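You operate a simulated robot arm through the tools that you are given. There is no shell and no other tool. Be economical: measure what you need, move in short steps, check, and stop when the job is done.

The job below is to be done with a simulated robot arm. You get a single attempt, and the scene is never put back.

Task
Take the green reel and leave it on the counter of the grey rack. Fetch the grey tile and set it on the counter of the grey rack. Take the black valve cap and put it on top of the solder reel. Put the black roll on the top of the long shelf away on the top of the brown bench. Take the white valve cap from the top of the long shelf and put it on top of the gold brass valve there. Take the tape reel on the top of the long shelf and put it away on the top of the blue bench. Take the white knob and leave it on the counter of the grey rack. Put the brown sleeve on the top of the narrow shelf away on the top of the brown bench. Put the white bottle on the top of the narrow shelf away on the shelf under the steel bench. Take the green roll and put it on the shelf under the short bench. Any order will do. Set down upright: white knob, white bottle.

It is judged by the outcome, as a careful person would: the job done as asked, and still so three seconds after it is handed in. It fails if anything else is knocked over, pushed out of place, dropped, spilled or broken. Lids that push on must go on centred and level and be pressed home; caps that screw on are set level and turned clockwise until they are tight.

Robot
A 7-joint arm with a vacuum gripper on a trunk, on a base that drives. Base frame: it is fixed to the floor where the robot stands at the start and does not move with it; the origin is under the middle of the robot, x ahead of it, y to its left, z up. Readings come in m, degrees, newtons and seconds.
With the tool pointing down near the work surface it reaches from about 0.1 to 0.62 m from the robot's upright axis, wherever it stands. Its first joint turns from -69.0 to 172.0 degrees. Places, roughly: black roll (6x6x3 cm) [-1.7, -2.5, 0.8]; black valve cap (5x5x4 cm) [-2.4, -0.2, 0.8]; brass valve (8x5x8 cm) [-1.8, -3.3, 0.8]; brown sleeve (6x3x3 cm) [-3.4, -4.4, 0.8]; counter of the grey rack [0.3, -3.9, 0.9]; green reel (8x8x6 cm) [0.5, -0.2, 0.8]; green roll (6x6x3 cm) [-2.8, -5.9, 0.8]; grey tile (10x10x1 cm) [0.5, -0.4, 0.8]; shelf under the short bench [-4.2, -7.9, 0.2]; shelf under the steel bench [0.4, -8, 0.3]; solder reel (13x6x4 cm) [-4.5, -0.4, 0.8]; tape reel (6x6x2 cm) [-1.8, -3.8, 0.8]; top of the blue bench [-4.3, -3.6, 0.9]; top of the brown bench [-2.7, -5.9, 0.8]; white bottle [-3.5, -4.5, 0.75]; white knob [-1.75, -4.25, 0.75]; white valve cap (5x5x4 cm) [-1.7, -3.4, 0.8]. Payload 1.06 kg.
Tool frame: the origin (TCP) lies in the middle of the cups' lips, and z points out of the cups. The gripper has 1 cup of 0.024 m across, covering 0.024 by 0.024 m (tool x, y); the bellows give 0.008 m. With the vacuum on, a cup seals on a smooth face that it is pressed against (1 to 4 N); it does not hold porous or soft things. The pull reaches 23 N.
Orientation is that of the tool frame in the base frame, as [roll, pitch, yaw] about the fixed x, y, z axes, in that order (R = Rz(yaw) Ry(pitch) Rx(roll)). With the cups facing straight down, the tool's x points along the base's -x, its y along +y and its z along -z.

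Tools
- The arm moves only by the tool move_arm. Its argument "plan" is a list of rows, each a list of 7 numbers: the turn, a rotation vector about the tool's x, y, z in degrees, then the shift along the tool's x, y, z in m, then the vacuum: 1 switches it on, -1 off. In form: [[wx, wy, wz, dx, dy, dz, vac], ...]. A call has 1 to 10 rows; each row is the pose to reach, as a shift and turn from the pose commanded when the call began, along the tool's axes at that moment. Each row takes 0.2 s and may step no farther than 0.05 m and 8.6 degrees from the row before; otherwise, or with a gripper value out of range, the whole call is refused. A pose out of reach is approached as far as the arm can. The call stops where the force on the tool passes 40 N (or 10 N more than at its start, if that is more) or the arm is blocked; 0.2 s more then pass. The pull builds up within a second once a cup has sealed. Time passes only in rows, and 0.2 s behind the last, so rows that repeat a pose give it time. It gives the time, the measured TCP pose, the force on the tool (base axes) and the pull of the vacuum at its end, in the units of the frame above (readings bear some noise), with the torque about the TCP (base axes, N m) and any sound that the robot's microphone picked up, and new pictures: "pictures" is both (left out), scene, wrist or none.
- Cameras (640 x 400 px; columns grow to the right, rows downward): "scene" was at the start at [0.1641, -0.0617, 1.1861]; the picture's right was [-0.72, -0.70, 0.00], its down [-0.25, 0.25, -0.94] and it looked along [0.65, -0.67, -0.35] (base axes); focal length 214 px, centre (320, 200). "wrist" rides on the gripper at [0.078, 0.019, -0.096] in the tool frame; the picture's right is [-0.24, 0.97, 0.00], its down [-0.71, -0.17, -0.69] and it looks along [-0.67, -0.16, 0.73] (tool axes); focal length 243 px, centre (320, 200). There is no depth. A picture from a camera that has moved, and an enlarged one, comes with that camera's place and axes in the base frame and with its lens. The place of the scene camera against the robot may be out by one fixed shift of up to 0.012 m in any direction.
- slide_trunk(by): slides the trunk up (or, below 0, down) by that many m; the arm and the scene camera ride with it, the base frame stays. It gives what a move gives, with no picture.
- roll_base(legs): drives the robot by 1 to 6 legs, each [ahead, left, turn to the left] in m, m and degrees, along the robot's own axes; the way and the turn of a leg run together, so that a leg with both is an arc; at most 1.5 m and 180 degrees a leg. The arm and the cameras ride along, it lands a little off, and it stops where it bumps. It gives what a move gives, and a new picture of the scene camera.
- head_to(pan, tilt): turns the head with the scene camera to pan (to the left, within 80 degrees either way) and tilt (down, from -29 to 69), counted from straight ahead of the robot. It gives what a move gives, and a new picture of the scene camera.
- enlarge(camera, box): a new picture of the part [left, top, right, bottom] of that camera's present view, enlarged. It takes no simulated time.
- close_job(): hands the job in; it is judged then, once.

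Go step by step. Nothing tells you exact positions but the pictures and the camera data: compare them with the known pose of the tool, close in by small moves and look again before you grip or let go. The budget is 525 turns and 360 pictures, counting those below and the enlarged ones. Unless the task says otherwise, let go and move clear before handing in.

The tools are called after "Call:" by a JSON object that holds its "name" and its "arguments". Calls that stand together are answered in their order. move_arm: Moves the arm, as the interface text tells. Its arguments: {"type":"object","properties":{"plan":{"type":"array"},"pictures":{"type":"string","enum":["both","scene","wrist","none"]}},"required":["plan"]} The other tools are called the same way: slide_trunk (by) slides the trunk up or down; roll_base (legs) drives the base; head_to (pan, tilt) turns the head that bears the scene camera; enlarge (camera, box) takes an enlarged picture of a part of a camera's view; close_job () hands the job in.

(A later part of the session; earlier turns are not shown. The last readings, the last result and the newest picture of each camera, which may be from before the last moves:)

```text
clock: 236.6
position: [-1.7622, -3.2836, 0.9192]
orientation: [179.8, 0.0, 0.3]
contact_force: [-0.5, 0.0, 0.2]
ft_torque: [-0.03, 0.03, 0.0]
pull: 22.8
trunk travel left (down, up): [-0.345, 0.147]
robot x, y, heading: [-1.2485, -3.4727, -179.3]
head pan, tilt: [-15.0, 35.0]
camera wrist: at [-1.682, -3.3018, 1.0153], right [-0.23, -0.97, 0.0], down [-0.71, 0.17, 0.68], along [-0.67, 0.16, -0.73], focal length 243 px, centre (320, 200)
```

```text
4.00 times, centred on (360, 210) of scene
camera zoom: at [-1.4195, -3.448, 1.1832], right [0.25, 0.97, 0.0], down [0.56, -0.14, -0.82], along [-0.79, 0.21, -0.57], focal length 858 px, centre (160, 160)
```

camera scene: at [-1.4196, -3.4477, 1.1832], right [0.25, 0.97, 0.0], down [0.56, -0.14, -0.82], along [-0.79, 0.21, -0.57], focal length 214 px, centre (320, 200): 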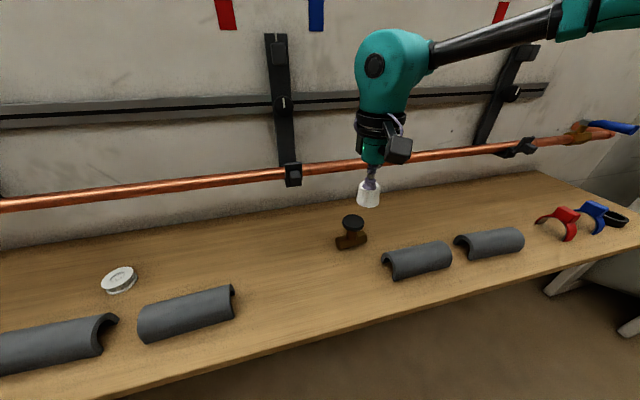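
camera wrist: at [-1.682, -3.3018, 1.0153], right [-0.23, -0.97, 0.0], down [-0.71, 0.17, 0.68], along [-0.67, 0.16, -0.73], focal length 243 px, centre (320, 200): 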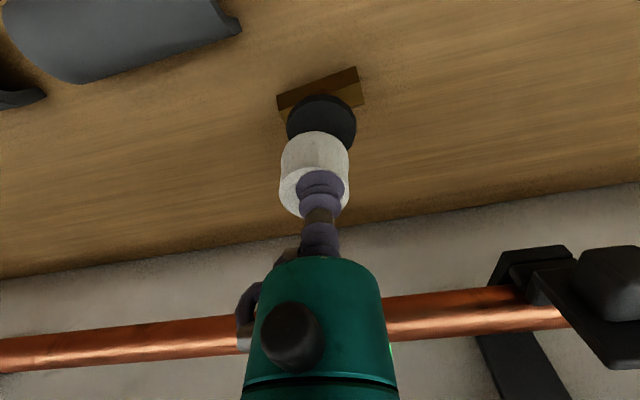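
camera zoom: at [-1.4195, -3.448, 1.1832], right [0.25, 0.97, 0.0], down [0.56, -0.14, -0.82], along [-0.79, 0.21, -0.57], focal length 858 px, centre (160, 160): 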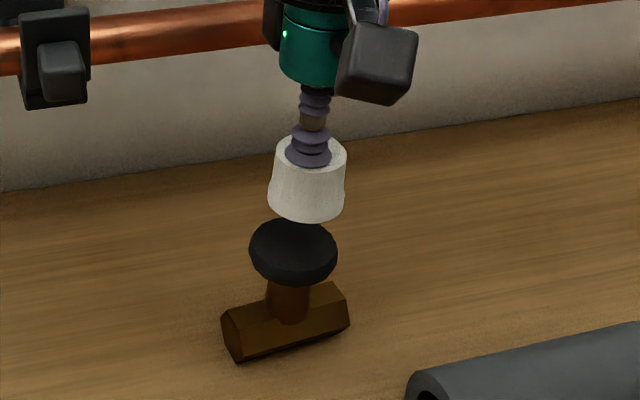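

Both views say the cap should move 4 mm toward -y. I'll apply that and lower it onto the disc.

Call:
{"name": "move_arm", "arguments": {"plan": [[0, 0, 0, 0, 0.004, 0.01, 1], [0, 0, 0, 0, 0.004, 0.018, 1], [0, 0, 0, 0, 0.004, 0.021, 1], [0, 0, 0, 0, 0.004, 0.024, 1], [0, 0, 0, 0, 0.004, 0.027, 1]], "pictures": "none"}}

Call:
{"name": "enlarge", "arguments": {"camera": "scene", "box": [300, 160, 420, 260]}}

```text
clock: 237.8
position: [-1.7623, -3.2888, 0.8932]
orientation: [179.7, 0.0, 0.2]
contact_force: [0.4, -0.1, 0.5]
ft_torque: [0.0, 0.03, -0.02]
pull: 22.4
trunk travel left (down, up): [-0.345, 0.147]
robot x, y, heading: [-1.2438, -3.4728, -179.5]
head pan, tilt: [-15.0, 35.0]
```

```text
4.00 times, centred on (360, 210) of scene
camera zoom: at [-1.4195, -3.448, 1.1832], right [0.25, 0.97, 0.0], down [0.56, -0.14, -0.82], along [-0.79, 0.21, -0.57], focal length 858 px, centre (160, 160)
```

zoom: 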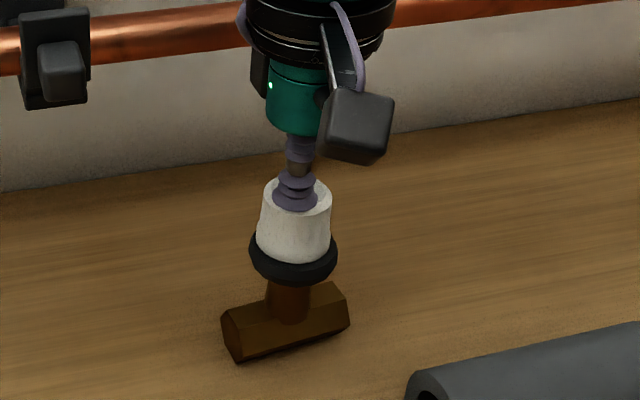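

Call:
{"name": "move_arm", "arguments": {"plan": [[0, 0, 0, 0, 0, 0.002, 1], [0, 0, 0, 0, 0, 0.004, 1], [0, 0, 0, 0, 0, 0.006, 1], [0, 0, 0, 0, 0, 0.007, 1]], "pictures": "none"}}

Call:
{"name": "enlarge", "arguments": {"camera": "scene", "box": [300, 160, 420, 260]}}

```text
clock: 238.8
position: [-1.7613, -3.2893, 0.8881]
orientation: [179.8, 0.1, 0.2]
contact_force: [-2.1, 1.6, 21.0]
ft_torque: [0.03, -0.02, -0.02]
pull: 22.7
trunk travel left (down, up): [-0.345, 0.147]
robot x, y, heading: [-1.2455, -3.4733, -179.5]
head pan, tilt: [-15.0, 35.0]
```

```text
4.00 times, centred on (360, 210) of scene
camera zoom: at [-1.4183, -3.4483, 1.1835], right [0.25, 0.97, 0.0], down [0.55, -0.14, -0.82], along [-0.79, 0.21, -0.57], focal length 858 px, centre (160, 160)
```

zoom: 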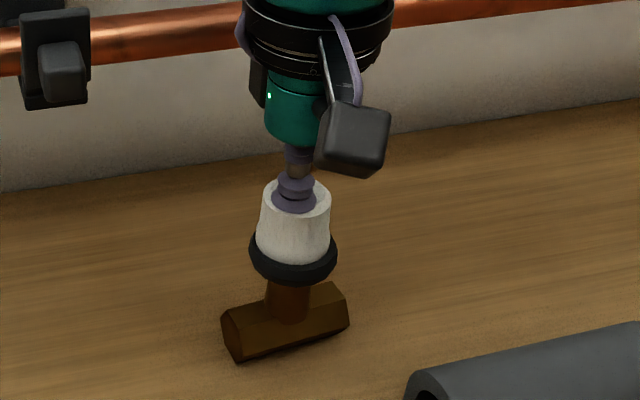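

The cap is centred and pressed level on the disc. I'll release and lift straight up.

Call:
{"name": "move_arm", "arguments": {"plan": [[0, 0, 0, 0, 0, -0.003, 1], [0, 0, 0, 0, 0, -0.003, -1], [0, 0, 0, 0, 0, -0.003, -1], [0, 0, 0, 0, 0, -0.003, -1], [0, 0, 0, 0, 0, -0.006, -1], [0, 0, 0, 0, 0, -0.012, -1], [0, 0, 0, 0, 0, -0.04, -1], [0, 0, 0, 0.02, 0, -0.08, -1], [0, 0, 0, 0.06, 0, -0.11, -1]], "pictures": "wrist"}}

Call:
{"name": "enlarge", "arguments": {"camera": "scene", "box": [300, 160, 420, 260]}}

```text
clock: 240.8
position: [-1.7026, -3.2889, 0.9968]
orientation: [179.6, -0.1, 0.3]
contact_force: [0.5, 0.0, -0.6]
ft_torque: [-0.01, -0.01, -0.01]
pull: 0.0
trunk travel left (down, up): [-0.345, 0.147]
robot x, y, heading: [-1.247, -3.4734, -179.2]
head pan, tilt: [-15.0, 35.0]
camera wrist: at [-1.6216, -3.3068, 1.0922], right [-0.23, -0.97, 0.0], down [-0.71, 0.17, 0.68], along [-0.67, 0.16, -0.73], focal length 243 px, centre (320, 200)
```

wrist: 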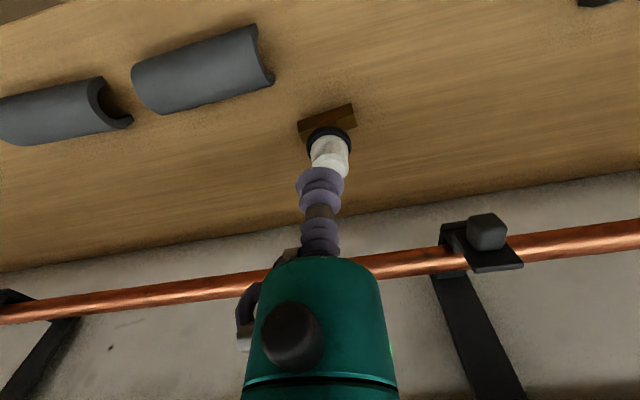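

```text
4.00 times, centred on (360, 210) of scene
camera zoom: at [-1.4189, -3.448, 1.1833], right [0.25, 0.97, 0.0], down [0.55, -0.14, -0.82], along [-0.79, 0.21, -0.57], focal length 858 px, centre (160, 160)
```

zoom: 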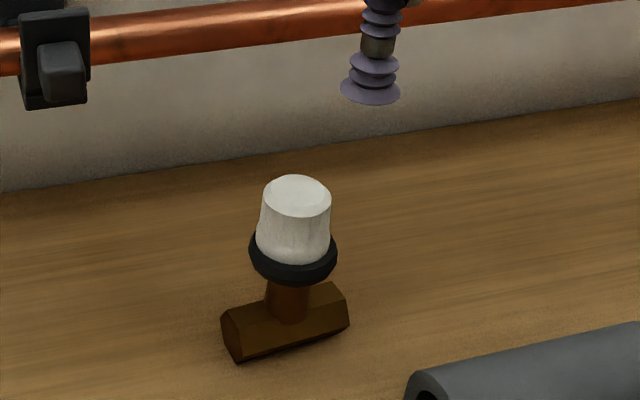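

The white cap rests centred on the valve. Next is the tape reel at about (-1.79, -3.78): I'll slide the base left 0.5 m.

Call:
{"name": "roll_base", "arguments": {"legs": [[0.02, 0.5, 0]]}}

Call:
{"name": "enlarge", "arguments": {"camera": "wrist", "box": [0, 0, 640, 400]}}

```text
clock: 245.7
position: [-1.7188, -3.7953, 0.9963]
orientation: [179.6, 0.0, 0.2]
contact_force: [-0.3, -0.7, 0.8]
ft_torque: [0.03, 0.0, -0.01]
pull: 0.1
trunk travel left (down, up): [-0.345, 0.147]
robot x, y, heading: [-1.2612, -3.9807, -179.7]
head pan, tilt: [-15.0, 35.0]
camera scene: at [-1.4353, -3.9542, 1.1832], right [0.25, 0.97, 0.0], down [0.56, -0.14, -0.82], along [-0.79, 0.21, -0.57], focal length 214 px, centre (320, 200)
```

scene: 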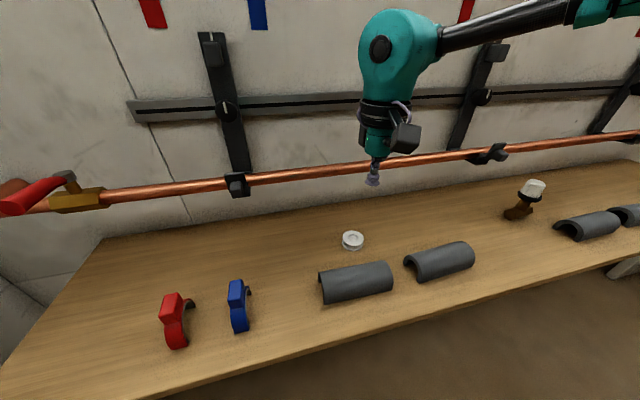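

```text
1.00 times, centred on (320, 200) of wrist (not enlarged: the box is as wide or as high as the picture)
camera zoom: at [-1.6385, -3.8132, 1.0917], right [-0.23, -0.97, 0.0], down [-0.71, 0.17, 0.68], along [-0.67, 0.15, -0.73], focal length 243 px, centre (320, 200)
```

zoom: 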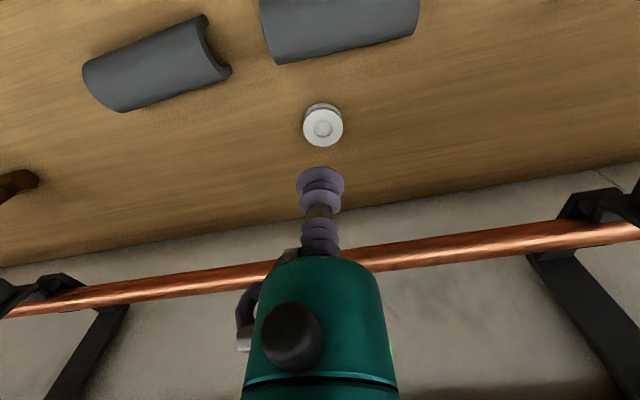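

Call:
{"name": "enlarge", "arguments": {"camera": "wrist", "box": [283, 95, 363, 155]}}

Call:
{"name": "enlarge", "arguments": {"camera": "scene", "box": [310, 160, 430, 260]}}

```text
6.67 times, centred on (323, 125) of wrist
camera zoom: at [-1.6385, -3.8132, 1.0917], right [-0.23, -0.97, 0.0], down [-0.71, 0.17, 0.68], along [-0.67, 0.15, -0.73], focal length 1618 px, centre (300, 700)
```

zoom: 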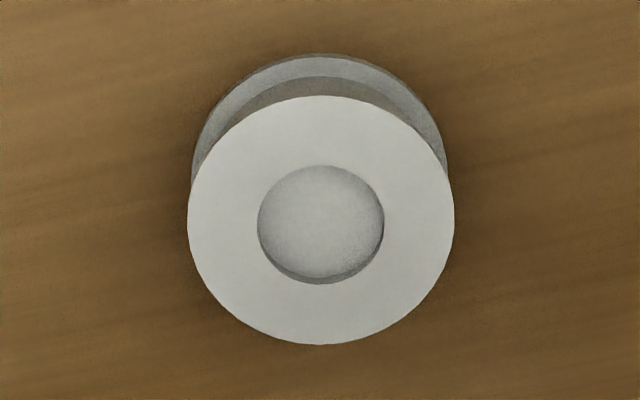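

```text
4.00 times, centred on (370, 210) of scene
camera zoom: at [-1.4353, -3.9542, 1.1832], right [0.25, 0.97, 0.0], down [0.56, -0.14, -0.82], along [-0.79, 0.21, -0.57], focal length 858 px, centre (120, 160)
```

zoom: 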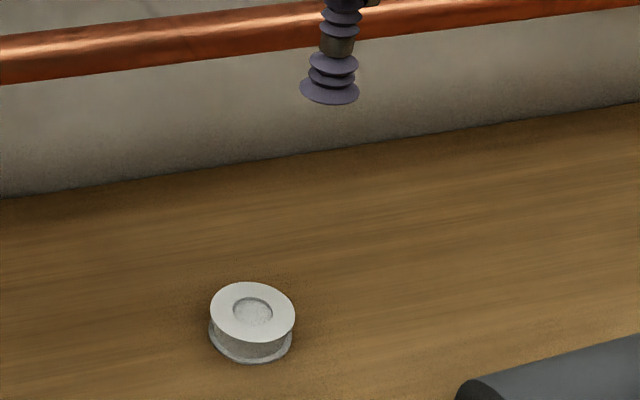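

The tape reel has a shallow recess about 25 mm wide in its top, so the cup must be well centred. I'll get close above it and measure again.

Call:
{"name": "move_arm", "arguments": {"plan": [[0, 0, 0, -0.033, -0.005, 0.03, 0], [0, 0, 0, -0.066, -0.0096, 0.06, 0], [0, 0, 0, -0.066, -0.0096, 0.1, 0], [0, 0, 0, -0.066, -0.0096, 0.136, 0], [0, 0, 0, -0.066, -0.0096, 0.136, 0]], "pictures": "none"}}

Call:
{"name": "enlarge", "arguments": {"camera": "wrist", "box": [260, 90, 388, 220]}}

Call:
{"name": "enlarge", "arguments": {"camera": "scene", "box": [310, 190, 400, 260]}}

```text
clock: 246.9
position: [-1.7846, -3.7868, 0.86]
orientation: [179.7, 0.0, 0.3]
contact_force: [0.1, 0.0, -0.7]
ft_torque: [0.02, -0.01, 0.0]
pull: 0.0
trunk travel left (down, up): [-0.345, 0.147]
robot x, y, heading: [-1.2602, -3.9777, -179.4]
head pan, tilt: [-15.0, 35.0]
```

```text
3.08 times, centred on (324, 155) of wrist
camera zoom: at [-1.7047, -3.8043, 0.9552], right [-0.23, -0.97, 0.0], down [-0.71, 0.17, 0.68], along [-0.67, 0.15, -0.73], focal length 746 px, centre (308, 338)
```

zoom: 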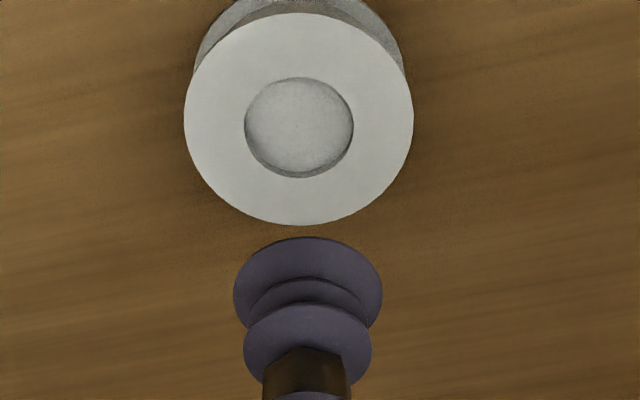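

```text
5.71 times, centred on (355, 225) of scene
camera zoom: at [-1.4352, -3.9542, 1.1832], right [0.25, 0.97, 0.0], down [0.56, -0.14, -0.82], along [-0.79, 0.21, -0.57], focal length 1226 px, centre (120, 57)
```

zoom: 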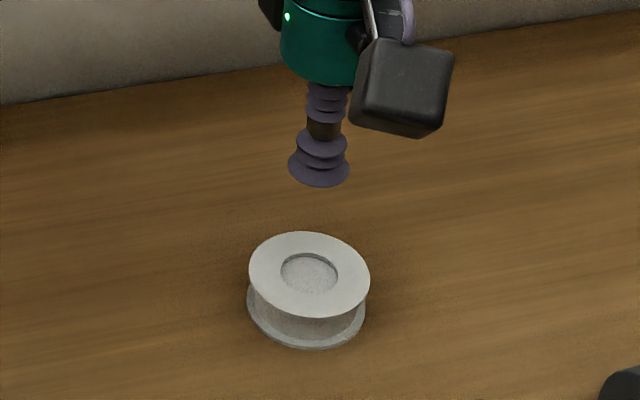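

Call:
{"name": "move_arm", "arguments": {"plan": [[0, 0, 0, 0, -0.002, 0.03, 0], [0, 0, 0, 0, -0.002, 0.05, 0], [0, 0, 0, 0, -0.002, 0.056, 0], [0, 0, 0, 0, -0.002, 0.056, 0]], "pictures": "none"}}

Call:
{"name": "enlarge", "arguments": {"camera": "wrist", "box": [260, 130, 388, 230]}}

Call:
{"name": "enlarge", "arguments": {"camera": "scene", "box": [310, 200, 390, 260]}}

```text
clock: 247.9
position: [-1.784, -3.7853, 0.8036]
orientation: [179.7, -0.1, 0.3]
contact_force: [0.3, -0.1, -0.4]
ft_torque: [0.0, 0.02, 0.0]
pull: 0.0
trunk travel left (down, up): [-0.345, 0.147]
robot x, y, heading: [-1.2584, -3.982, -179.4]
head pan, tilt: [-15.0, 35.0]
```

```text
4.00 times, centred on (324, 180) of wrist
camera zoom: at [-1.7047, -3.8023, 0.8992], right [-0.23, -0.97, 0.0], down [-0.71, 0.17, 0.68], along [-0.67, 0.16, -0.73], focal length 970 px, centre (304, 280)
```

zoom: 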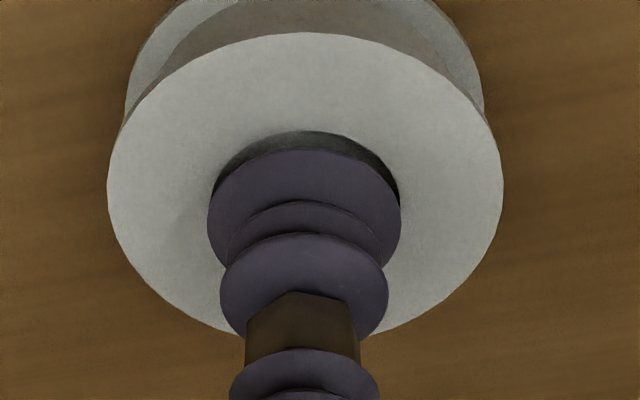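

```text
6.67 times, centred on (350, 230) of scene
camera zoom: at [-1.4353, -3.9541, 1.1832], right [0.25, 0.97, 0.0], down [0.56, -0.14, -0.82], along [-0.79, 0.21, -0.57], focal length 1430 px, centre (120, 0)
```

zoom: 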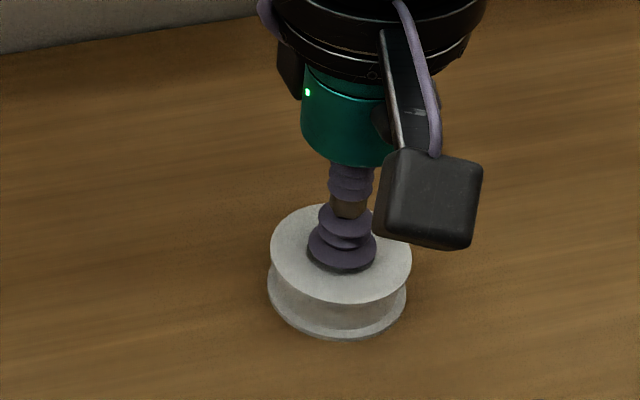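

Alignment looks good in both views. I'll press down with the vacuum on.

Call:
{"name": "move_arm", "arguments": {"plan": [[0, 0, 0, 0, 0, 0.004, 1], [0, 0, 0, 0, 0, 0.007, 1], [0, 0, 0, 0, 0, 0.009, 1], [0, 0, 0, 0, 0, 0.011, 1], [0, 0, 0, 0, 0, 0.011, 1], [0, 0, 0, 0, 0, 0.011, 1]], "pictures": "none"}}

Call:
{"name": "enlarge", "arguments": {"camera": "wrist", "box": [260, 130, 388, 230]}}

```text
clock: 249.3
position: [-1.7841, -3.7855, 0.7944]
orientation: [179.8, 0.1, 0.2]
contact_force: [-4.6, 0.5, 16.3]
ft_torque: [0.03, -0.01, 0.01]
pull: 23.0
trunk travel left (down, up): [-0.345, 0.147]
robot x, y, heading: [-1.26, -3.9793, -179.5]
head pan, tilt: [-15.0, 35.0]
```

```text
4.00 times, centred on (324, 180) of wrist
camera zoom: at [-1.7042, -3.8029, 0.8892], right [-0.23, -0.97, 0.01], down [-0.71, 0.17, 0.68], along [-0.67, 0.15, -0.73], focal length 970 px, centre (304, 280)
```

zoom: 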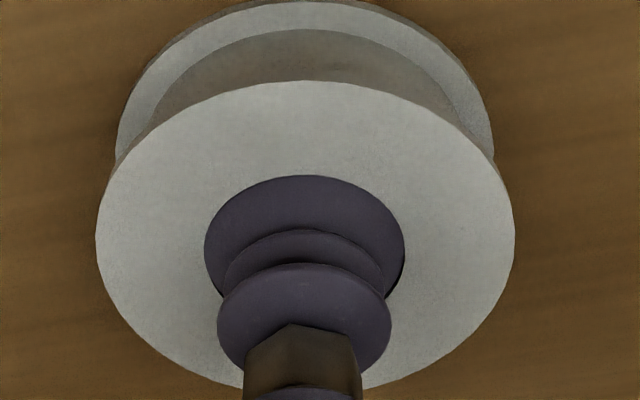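

The tape reel is held. I'll tuck it and head for the blue bench by the southern route.

Call:
{"name": "move_arm", "arguments": {"plan": [[0, 0, 0, 0, 0, -0.01, 1], [0, 0, 0, 0, 0, -0.05, 1], [0, 0, 0, 0, 0, -0.1, 1], [0, 0, 0, 0.03, 0, -0.13, 1], [0, 0, 0, 0.07, -0.01, -0.15, 1], [0, 0, 0, 0.11, -0.02, -0.17, 1], [0, 0, 0, 0.15, -0.03, -0.19, 1], [0, 0, 0, 0.19, -0.04, -0.21, 1], [0, 0, 0, 0.23, -0.05, -0.23, 1], [0, 0, 0, 0.27, -0.055, -0.25, 1]], "pictures": "wrist"}}

Call:
{"name": "roll_base", "arguments": {"legs": [[-0.9, 0, 0], [0, 1.3, 0], [0.4, 0.65, 0], [0.42, 0.65, 0]]}}

Call:
{"name": "head_to", "arguments": {"pan": 0, "tilt": 20}}

```text
clock: 251.5
position: [-1.5151, -3.7274, 1.0435]
orientation: [179.9, -0.1, 0.2]
contact_force: [-0.1, -0.9, -0.1]
ft_torque: [-0.02, -0.01, 0.0]
pull: 23.3
trunk travel left (down, up): [-0.345, 0.147]
robot x, y, heading: [-1.2622, -3.9762, -179.5]
head pan, tilt: [-15.0, 35.0]
camera wrist: at [-1.4344, -3.7456, 1.1387], right [-0.23, -0.97, 0.0], down [-0.71, 0.17, 0.68], along [-0.67, 0.16, -0.73], focal length 243 px, centre (320, 200)
```

wrist: 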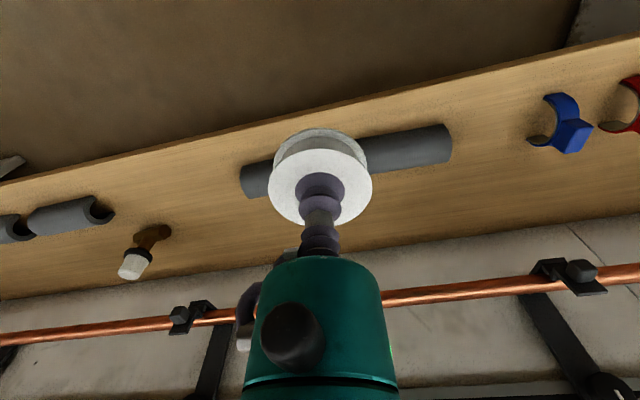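

```text
clock: 279.1
position: [-1.403, -6.3347, 1.0434]
orientation: [179.7, -0.1, 0.2]
contact_force: [0.5, -0.1, -0.6]
ft_torque: [-0.01, -0.01, -0.01]
pull: 23.3
trunk travel left (down, up): [-0.345, 0.147]
robot x, y, heading: [-1.1505, -6.5835, -179.5]
head pan, tilt: [-15.0, 35.0]
camera scene: at [-1.3233, -6.5597, 1.1832], right [0.25, 0.97, 0.0], down [0.56, -0.14, -0.82], along [-0.79, 0.21, -0.57], focal length 214 px, centre (320, 200)
```

scene: 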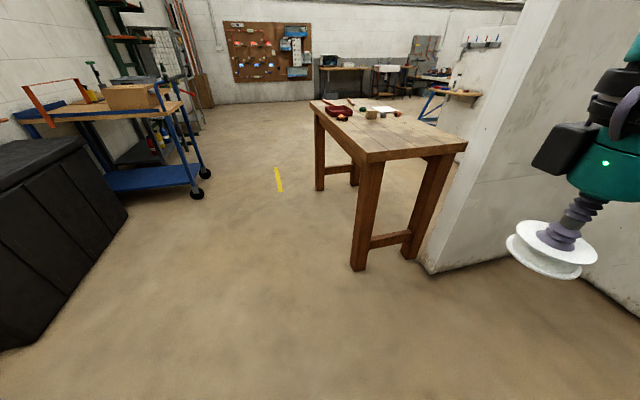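

```text
clock: 279.8
position: [-1.4018, -6.3329, 1.0433]
orientation: [179.7, 0.0, 0.1]
contact_force: [-0.2, -0.7, -1.2]
ft_torque: [-0.02, 0.03, 0.0]
pull: 23.0
trunk travel left (down, up): [-0.345, 0.147]
robot x, y, heading: [-1.1498, -6.5863, -179.3]
head pan, tilt: [0.0, 20.0]
camera scene: at [-1.3311, -6.5825, 1.207], right [-0.01, 1.0, 0.0], down [0.34, 0.0, -0.94], along [-0.94, -0.01, -0.34], focal length 214 px, centre (320, 200)
```

scene: 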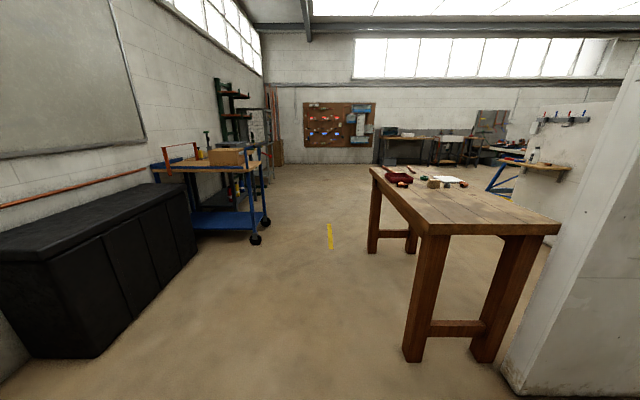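

The lane is clear. Continuing west past the brown bench to the blue bench.

Call:
{"name": "roll_base", "arguments": {"legs": [[1.5, 0.07, -0.5], [1.5, 0, 0], [0.9, 0, 0], [0, -1.4, 0], [0.2, -1.2, 0]]}}

Call:
{"name": "head_to", "arguments": {"pan": -75, "tilt": 25}}

```text
refused: leg 1 is longer than a leg can be; nothing moved
```

```text
clock: 281.3
position: [-1.4029, -6.3334, 1.043]
orientation: [179.7, -0.1, 0.2]
contact_force: [0.2, 0.5, -0.6]
ft_torque: [-0.05, -0.01, 0.01]
pull: 22.8
trunk travel left (down, up): [-0.345, 0.147]
robot x, y, heading: [-1.1528, -6.588, -179.6]
head pan, tilt: [-75.0, 25.0]
camera scene: at [-1.2626, -6.493, 1.199], right [0.96, 0.27, 0.0], down [0.11, -0.41, -0.91], along [-0.24, 0.87, -0.42], focal length 214 px, centre (320, 200)
```

scene: 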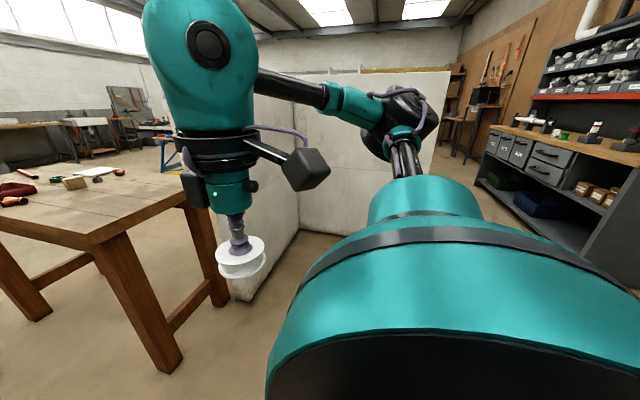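

Call:
{"name": "roll_base", "arguments": {"legs": [[1.45, 0.06, 0], [1.45, 0, 0], [1.0, 0, 0], [0, -1.4, 0], [0.2, -1.2, 0]]}}

Call:
{"name": "head_to", "arguments": {"pan": -78, "tilt": 25}}

```text
clock: 322.7
position: [-5.5676, -3.8469, 1.0431]
orientation: [179.7, 0.0, 1.4]
contact_force: [0.2, 0.4, 0.7]
ft_torque: [0.0, 0.01, 0.01]
pull: 23.0
trunk travel left (down, up): [-0.345, 0.147]
robot x, y, heading: [-5.3103, -4.0975, -178.5]
head pan, tilt: [-75.0, 25.0]
camera scene: at [-5.4236, -4.0045, 1.1989], right [0.96, 0.29, 0.0], down [0.12, -0.4, -0.91], along [-0.26, 0.87, -0.42], focal length 214 px, centre (320, 200)
```

scene: 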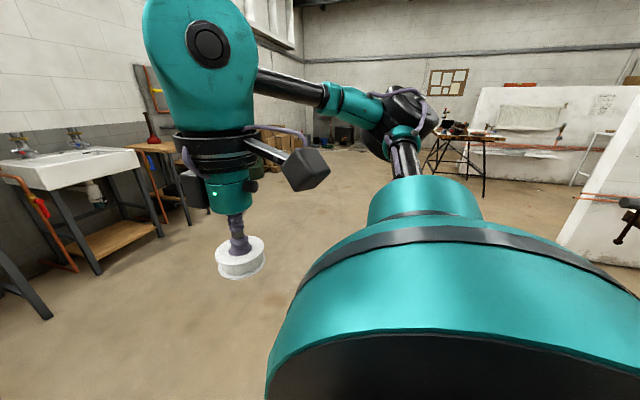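

```text
clock: 323.3
position: [-5.5666, -3.8494, 1.0435]
orientation: [179.6, -0.1, 1.4]
contact_force: [0.2, 0.6, -0.2]
ft_torque: [-0.01, -0.01, 0.02]
pull: 23.0
trunk travel left (down, up): [-0.345, 0.147]
robot x, y, heading: [-5.3073, -4.0964, -178.3]
head pan, tilt: [-78.0, 25.0]
camera scene: at [-5.4189, -4.0033, 1.199], right [0.97, 0.24, 0.0], down [0.1, -0.41, -0.91], along [-0.21, 0.88, -0.42], focal length 214 px, centre (320, 200)
```

scene: 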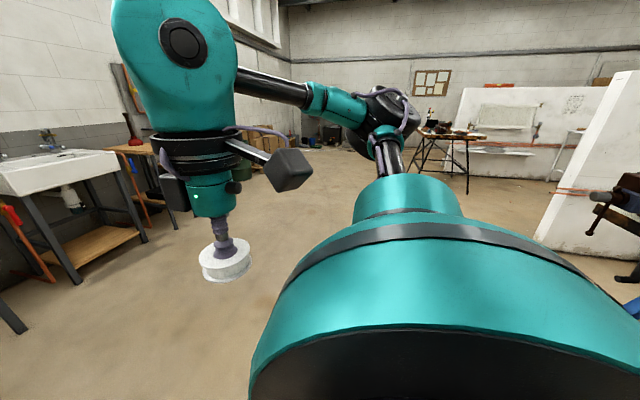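

Call:
{"name": "roll_base", "arguments": {"legs": [[0.1, -0.4, 0], [0, 0, 178.5]]}}

Call:
{"name": "head_to", "arguments": {"pan": 0, "tilt": 30}}

```text
clock: 334.7
position: [-5.165, -3.949, 1.0439]
orientation: [179.7, -0.2, -179.3]
contact_force: [-0.3, -0.4, 0.1]
ft_torque: [0.02, -0.03, 0.01]
pull: 22.9
trunk travel left (down, up): [-0.345, 0.147]
robot x, y, heading: [-5.4257, -3.7036, 0.9]
head pan, tilt: [-78.0, 25.0]
camera scene: at [-5.3057, -3.782, 1.1989], right [-0.97, -0.23, 0.0], down [-0.1, 0.41, -0.91], along [0.2, -0.88, -0.42], focal length 214 px, centre (320, 200)
```

scene: 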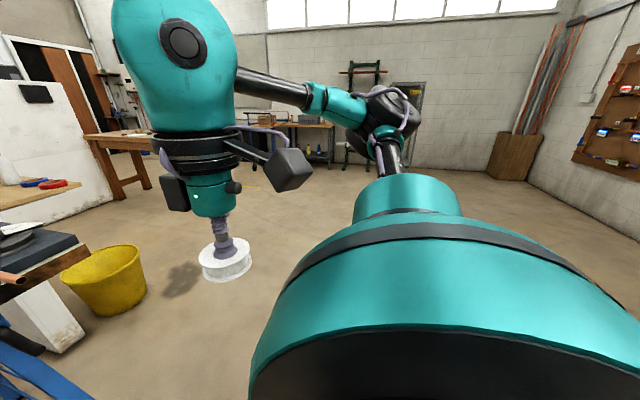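

```text
clock: 336.2
position: [-5.1649, -3.9485, 1.0437]
orientation: [179.7, -0.1, -179.2]
contact_force: [-0.4, -0.2, -0.9]
ft_torque: [0.0, 0.02, -0.01]
pull: 23.0
trunk travel left (down, up): [-0.345, 0.147]
robot x, y, heading: [-5.4174, -3.6994, 1.3]
head pan, tilt: [0.0, 30.0]
camera scene: at [-5.236, -3.6907, 1.191], right [0.02, -1.0, 0.0], down [-0.5, -0.01, -0.87], along [0.87, 0.01, -0.5], focal length 214 px, centre (320, 200)
```

scene: 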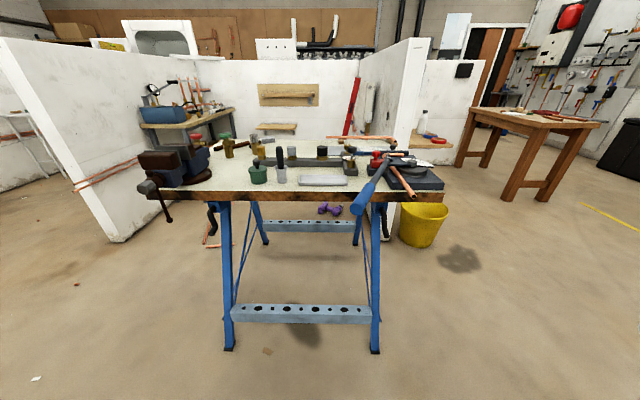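

Call:
{"name": "enlarge", "arguments": {"camera": "scene", "box": [130, 90, 450, 220]}}

```text
2.00 times, centred on (290, 155) of scene
camera zoom: at [-5.236, -3.6907, 1.191], right [0.02, -1.0, 0.0], down [-0.5, -0.01, -0.87], along [0.87, 0.01, -0.5], focal length 429 px, centre (380, 290)
```

zoom: 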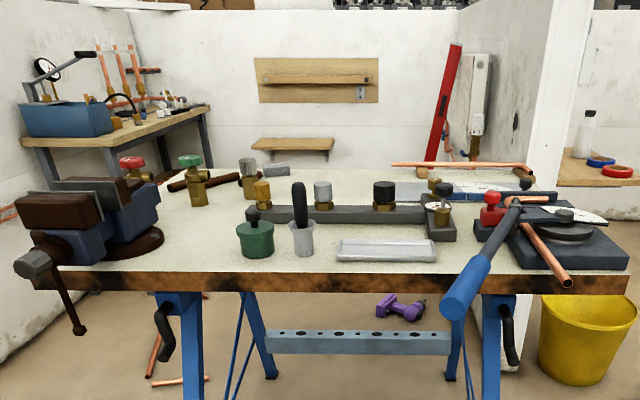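

There's a free spot on the bench's front left between the vice and the green pot, about (-4.50, -3.35). I'll line up for it with the trunk raised.

Call:
{"name": "roll_base", "arguments": {"legs": [[0, 0.53, -1.3], [0.4, 0, 0]]}}

Call:
{"name": "slide_trunk", "arguments": {"by": 0.08}}

Call:
{"name": "head_to", "arguments": {"pan": -15, "tilt": 40}}

```text
clock: 343.4
position: [-4.7723, -3.4246, 1.0433]
orientation: [179.7, 0.0, 179.6]
contact_force: [-0.4, 0.6, -0.6]
ft_torque: [0.0, 0.01, -0.01]
pull: 22.2
trunk travel left (down, up): [-0.345, 0.147]
robot x, y, heading: [-5.0243, -3.1698, -0.3]
head pan, tilt: [0.0, 30.0]
camera scene: at [-4.8383, -3.1665, 1.1909], right [0.0, -1.0, 0.0], down [-0.5, 0.0, -0.87], along [0.87, 0.0, -0.5], focal length 214 px, centre (320, 200)
```

scene: 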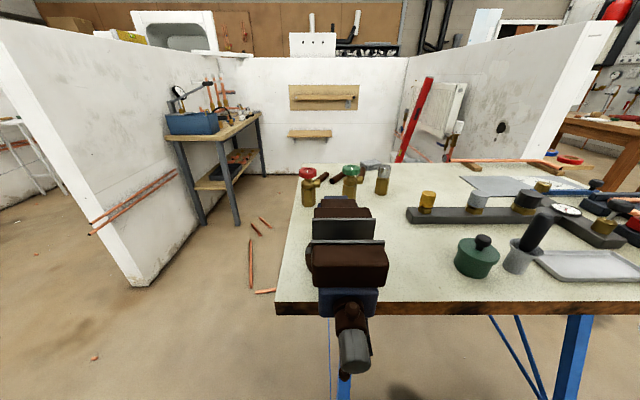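

```text
clock: 344.6
position: [-4.7727, -3.4253, 1.1234]
orientation: [179.8, -0.1, 179.5]
contact_force: [-0.5, 0.2, 0.0]
ft_torque: [0.0, -0.04, -0.02]
pull: 22.6
trunk travel left (down, up): [-0.425, 0.067]
robot x, y, heading: [-5.024, -3.1723, -0.0]
head pan, tilt: [0.0, 30.0]
```

```text
clock: 345.4
position: [-4.7721, -3.4245, 1.1229]
orientation: [179.7, 0.0, 179.6]
contact_force: [0.2, 0.1, -0.6]
ft_torque: [-0.05, 0.0, 0.02]
pull: 23.1
trunk travel left (down, up): [-0.425, 0.067]
robot x, y, heading: [-5.0234, -3.1676, 0.0]
head pan, tilt: [-15.0, 40.0]
camera scene: at [-4.8769, -3.1884, 1.264], right [-0.26, -0.97, 0.0], down [-0.62, 0.17, -0.77], along [0.74, -0.2, -0.64], focal length 214 px, centre (320, 200)
```

scene: 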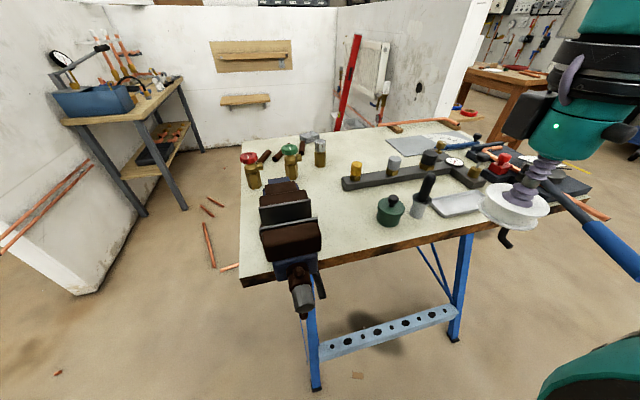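

Call:
{"name": "move_arm", "arguments": {"plan": [[0, 0, 0, -0.03, 0.02, 0, 1], [0, 0, 0, -0.06, 0.04, 0, 1], [0, 0, 0, -0.095, 0.06, 0.01, 1], [0, 0, 0, -0.13, 0.0725, 0.03, 1], [0, 0, 0, -0.165, 0.0725, 0.05, 1], [0, 0, 0, -0.2, 0.0725, 0.07, 1], [0, 0, 0, -0.23, 0.0725, 0.1, 1], [0, 0, 0, -0.257, 0.0725, 0.13, 1], [0, 0, 0, -0.257, 0.0725, 0.165, 1]]}}

```text
clock: 347.4
position: [-4.5151, -3.3539, 0.9585]
orientation: [179.7, -0.1, 179.7]
contact_force: [0.9, 0.2, -0.5]
ft_torque: [-0.02, 0.01, 0.0]
pull: 22.7
trunk travel left (down, up): [-0.425, 0.067]
robot x, y, heading: [-5.0236, -3.1758, 0.1]
head pan, tilt: [-15.0, 40.0]
camera scene: at [-4.8769, -3.1885, 1.264], right [-0.26, -0.97, 0.0], down [-0.62, 0.17, -0.77], along [0.74, -0.2, -0.64], focal length 214 px, centre (320, 200)
camera wrist: at [-4.591, -3.334, 1.0543], right [0.24, 0.97, 0.01], down [0.71, -0.18, 0.68], along [0.66, -0.16, -0.73], focal length 243 px, centre (320, 200)
```

scene: 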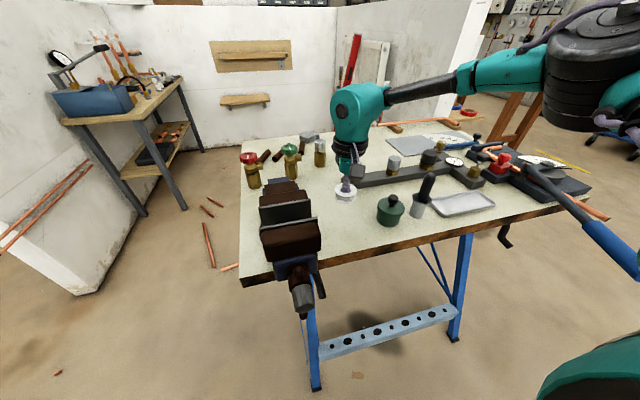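
wrist: 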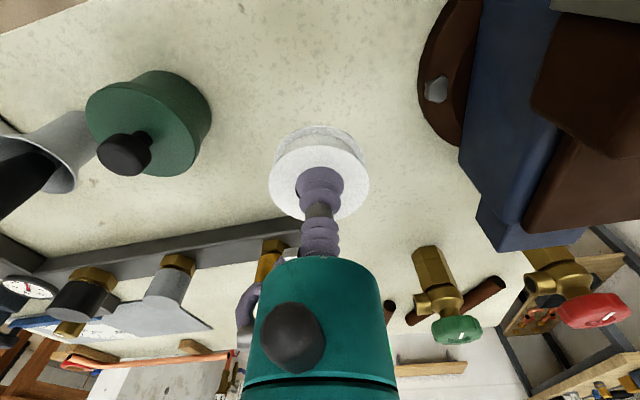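

Call:
{"name": "move_arm", "arguments": {"plan": [[0, 0, 0, 0, 0, 0.02, 1], [0, 0, 0, 0, 0, 0.035, 1], [0, 0, 0, 0, 0, 0.045, 1], [0, 0, 0, 0, 0, 0.049, 1], [0, 0, 0, 0, 0, 0.053, 1], [0, 0, 0, 0, 0, 0.056, 1], [0, 0, 0, 0, 0, 0.059, 1]], "pictures": "none"}}

Call:
{"name": "enlarge", "arguments": {"camera": "scene", "box": [290, 120, 410, 240]}}

```text
clock: 349.0
position: [-4.5154, -3.3539, 0.8993]
orientation: [179.7, 0.1, 179.6]
contact_force: [-0.3, -0.5, -0.6]
ft_torque: [0.02, -0.01, -0.02]
pull: 23.2
trunk travel left (down, up): [-0.425, 0.067]
robot x, y, heading: [-5.0238, -3.1696, 0.1]
head pan, tilt: [-15.0, 40.0]
```

```text
3.33 times, centred on (350, 180) of scene
camera zoom: at [-4.8769, -3.1884, 1.264], right [-0.26, -0.97, 0.0], down [-0.62, 0.17, -0.77], along [0.74, -0.2, -0.64], focal length 715 px, centre (220, 267)
```

zoom: 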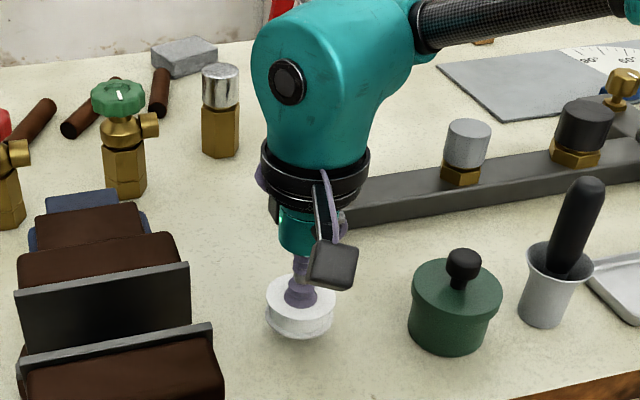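

Nearly down; no contact yet. I'll continue slowly.

Call:
{"name": "move_arm", "arguments": {"plan": [[0, 0, 0, 0, 0, 0.003, 1], [0, 0, 0, 0, 0, 0.006, 1], [0, 0, 0, 0, 0, 0.009, 1], [0, 0, 0, 0, 0, 0.012, 1]], "pictures": "none"}}

```text
clock: 350.0
position: [-4.5154, -3.3535, 0.8876]
orientation: [179.6, 0.0, 179.6]
contact_force: [-0.6, 0.4, -0.2]
ft_torque: [0.03, -0.01, 0.04]
pull: 22.8
trunk travel left (down, up): [-0.425, 0.067]
robot x, y, heading: [-5.022, -3.1714, 0.1]
head pan, tilt: [-15.0, 40.0]
```

Call:
{"name": "move_arm", "arguments": {"plan": [[0, 0, 0, 0, 0, 0.003, 1], [0, 0, 0, 0, 0, 0.006, 1], [0, 0, 0, 0, 0, 0.009, 1], [0, 0, 0, 0, 0, 0.011, 1], [0, 0, 0, 0, 0, 0.013, 1]], "pictures": "none"}}

Call:
{"name": "enlarge", "arguments": {"camera": "scene", "box": [290, 120, 410, 240]}}

```text
clock: 351.2
position: [-4.5158, -3.3537, 0.8753]
orientation: [179.7, 0.2, 179.6]
contact_force: [0.9, -2.7, 17.4]
ft_torque: [-0.06, 0.05, 0.01]
pull: 23.0
trunk travel left (down, up): [-0.425, 0.067]
robot x, y, heading: [-5.0224, -3.1702, 0.1]
head pan, tilt: [-15.0, 40.0]
```

```text
3.33 times, centred on (350, 180) of scene
camera zoom: at [-4.8782, -3.1882, 1.2643], right [-0.26, -0.97, 0.0], down [-0.62, 0.17, -0.77], along [0.74, -0.2, -0.64], focal length 715 px, centre (220, 267)
```

zoom: 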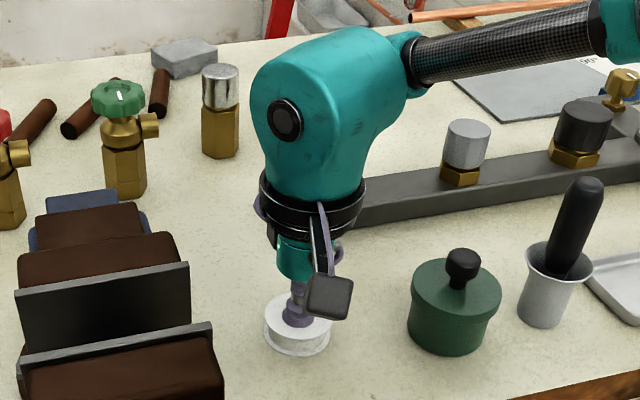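

Contact at bench height (about 0.855). I'll release and retract.

Call:
{"name": "move_arm", "arguments": {"plan": [[0, 0, 0, 0, 0, -0.003, 1], [0, 0, 0, 0, 0, -0.003, -1], [0, 0, 0, 0, 0, -0.003, -1], [0, 0, 0, 0, 0, -0.003, -1], [0, 0, 0, 0, 0, -0.01, -1], [0, 0, 0, 0, 0, -0.05, -1], [0, 0, 0, 0, 0, -0.1, -1], [0, 0, 0, 0.02, 0, -0.14, -1], [0, 0, 0, 0.05, -0.01, -0.17, -1], [0, 0, 0, 0.08, -0.02, -0.2, -1]], "pictures": "scene"}}

Call:
{"name": "move_arm", "arguments": {"plan": [[0, 0, 0, 0.04, -0.01, 0, 0], [0, 0, 0, 0.08, -0.02, 0, 0], [0, 0, 0, 0.12, -0.03, 0, 0], [0, 0, 0, 0.15, -0.04, 0, 0], [0, 0, 0, 0.18, -0.045, 0, 0]], "pictures": "none"}}

```text
clock: 353.4
position: [-4.5968, -3.3738, 1.0751]
orientation: [179.7, -0.1, 179.5]
contact_force: [0.1, 0.4, -0.4]
ft_torque: [-0.01, 0.0, -0.02]
pull: 0.1
trunk travel left (down, up): [-0.425, 0.067]
robot x, y, heading: [-5.0219, -3.1757, -0.2]
head pan, tilt: [-15.0, 40.0]
camera scene: at [-4.8776, -3.1885, 1.264], right [-0.26, -0.97, 0.0], down [-0.62, 0.17, -0.77], along [0.74, -0.2, -0.64], focal length 214 px, centre (320, 200)
```

scene: 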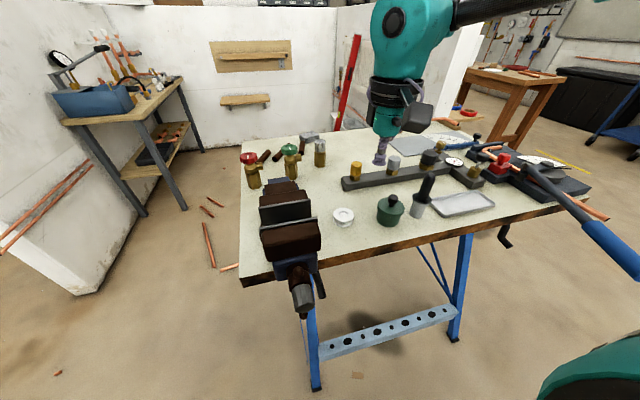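

```text
clock: 354.6
position: [-4.7763, -3.4179, 1.0739]
orientation: [179.6, 0.1, 179.6]
contact_force: [0.0, 0.8, -0.6]
ft_torque: [0.0, 0.01, 0.01]
pull: 0.1
trunk travel left (down, up): [-0.425, 0.067]
robot x, y, heading: [-5.0225, -3.1704, 0.1]
head pan, tilt: [-15.0, 40.0]
```

The tape reel is on the blue bench. Next is the black valve cap in the first bay; I'll move north and look into it.

Call:
{"name": "roll_base", "arguments": {"legs": [[-0.4, 0, 0], [0, 1.45, 0]]}}

Call:
{"name": "head_to", "arguments": {"pan": 0, "tilt": 20}}

```text
clock: 369.6
position: [-5.1709, -1.9565, 1.0742]
orientation: [179.7, 0.0, 179.8]
contact_force: [-0.3, 0.4, 0.4]
ft_torque: [0.02, 0.0, -0.02]
pull: 0.2
trunk travel left (down, up): [-0.425, 0.067]
robot x, y, heading: [-5.4249, -1.7081, 0.0]
head pan, tilt: [-15.0, 40.0]
camera scene: at [-5.2727, -1.7282, 1.264], right [-0.26, -0.97, 0.0], down [-0.62, 0.17, -0.77], along [0.74, -0.2, -0.64], focal length 214 px, centre (320, 200)
```

scene: 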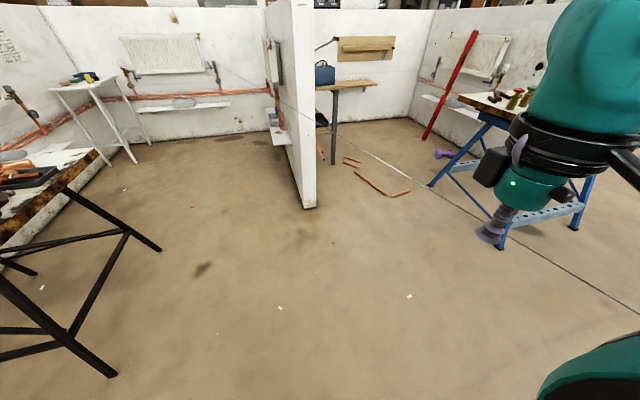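

```text
clock: 370.4
position: [-5.17, -1.9561, 1.0755]
orientation: [179.7, 0.0, 179.8]
contact_force: [-0.2, -0.3, 0.7]
ft_torque: [-0.02, -0.01, 0.02]
pull: 0.0
trunk travel left (down, up): [-0.425, 0.067]
robot x, y, heading: [-5.4168, -1.7108, 0.2]
head pan, tilt: [0.0, 20.0]
camera scene: at [-5.2617, -1.7063, 1.2953], right [0.0, -1.0, 0.0], down [-0.34, 0.0, -0.94], along [0.94, 0.0, -0.34], focal length 214 px, centre (320, 200)
```

scene: 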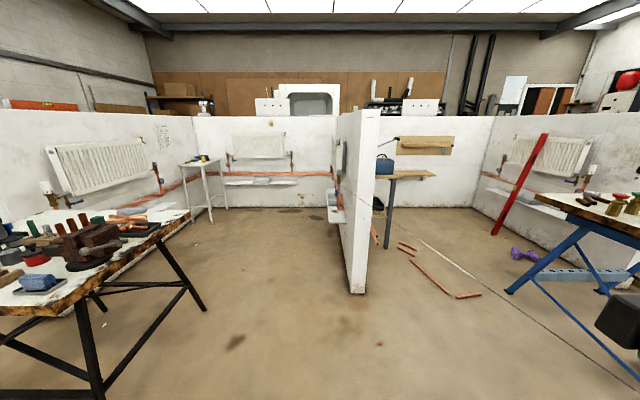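

Call:
{"name": "enlarge", "arguments": {"camera": "scene", "box": [320, 100, 640, 400]}}

Call:
{"name": "enlarge", "arguments": {"camera": "scene", "box": [100, 120, 360, 260]}}

```text
1.33 times, centred on (480, 250) of scene
camera zoom: at [-5.2617, -1.7063, 1.2953], right [0.0, -1.0, 0.0], down [-0.34, 0.0, -0.94], along [0.94, 0.0, -0.34], focal length 286 px, centre (107, 133)
```

zoom: 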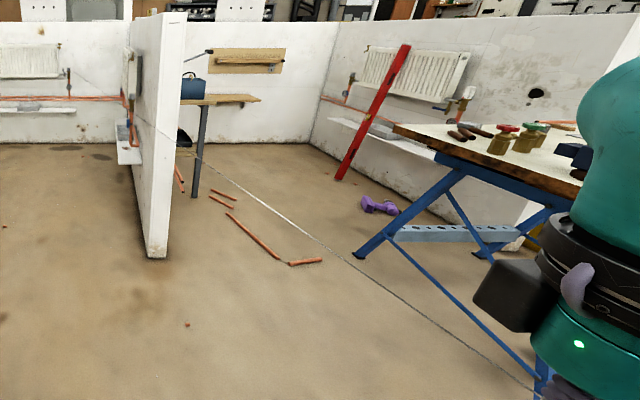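

```text
2.46 times, centred on (230, 190) of scene
camera zoom: at [-5.2617, -1.7063, 1.2953], right [0.0, -1.0, 0.0], down [-0.34, 0.0, -0.94], along [0.94, 0.0, -0.34], focal length 528 px, centre (542, 225)
```

zoom: 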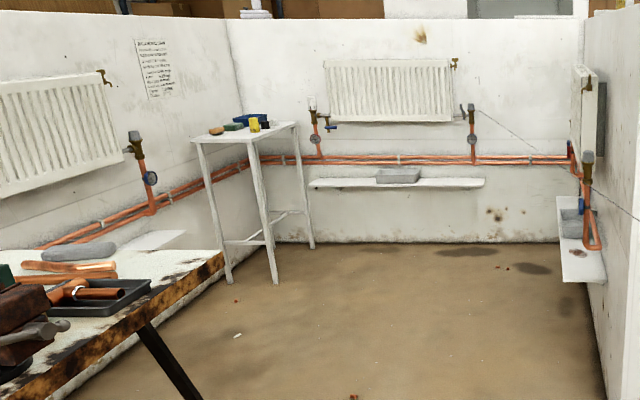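

A thin line also crosses here, apparently continuing straight through partitions. I'll check whether it extends across the lane I already drove.

Call:
{"name": "head_to", "arguments": {"pan": -70, "tilt": 35}}

```text
clock: 371.8
position: [-5.1708, -1.9564, 1.0738]
orientation: [179.7, 0.0, 179.8]
contact_force: [-0.3, 0.3, 0.5]
ft_torque: [-0.03, -0.01, 0.0]
pull: 0.2
trunk travel left (down, up): [-0.425, 0.067]
robot x, y, heading: [-5.4194, -1.713, -0.0]
head pan, tilt: [-70.0, 35.0]
camera scene: at [-5.3246, -1.7891, 1.2715], right [-0.94, -0.34, 0.0], down [-0.2, 0.54, -0.82], along [0.28, -0.77, -0.57], focal length 214 px, centre (320, 200)
```

scene: 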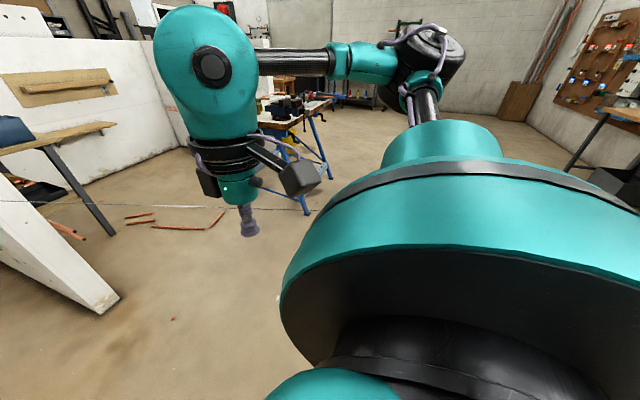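

Call:
{"name": "enlarge", "arguments": {"camera": "scene", "box": [0, 130, 320, 330]}}

Call:
{"name": "enlarge", "arguments": {"camera": "scene", "box": [440, 80, 640, 230]}}

```text
2.00 times, centred on (160, 230) of scene
camera zoom: at [-5.3246, -1.7891, 1.2715], right [-0.94, -0.34, 0.0], down [-0.2, 0.54, -0.82], along [0.28, -0.77, -0.57], focal length 429 px, centre (640, 140)
```

zoom: 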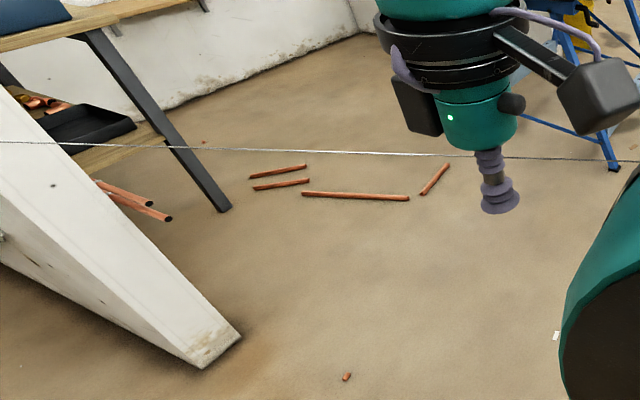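

```text
2.67 times, centred on (540, 155) of scene
camera zoom: at [-5.3246, -1.7891, 1.2715], right [-0.94, -0.34, 0.0], down [-0.2, 0.54, -0.82], along [0.28, -0.77, -0.57], focal length 572 px, centre (-267, 320)
```

zoom: 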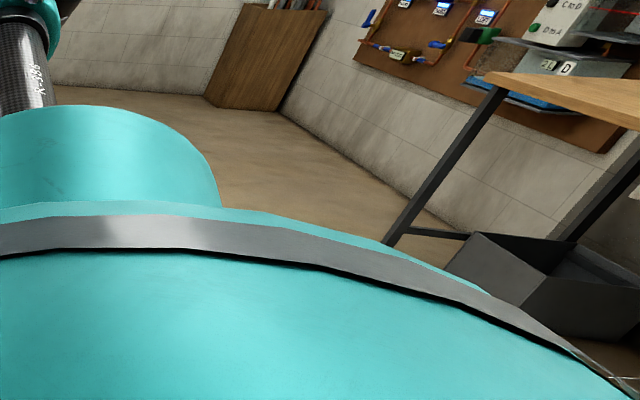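

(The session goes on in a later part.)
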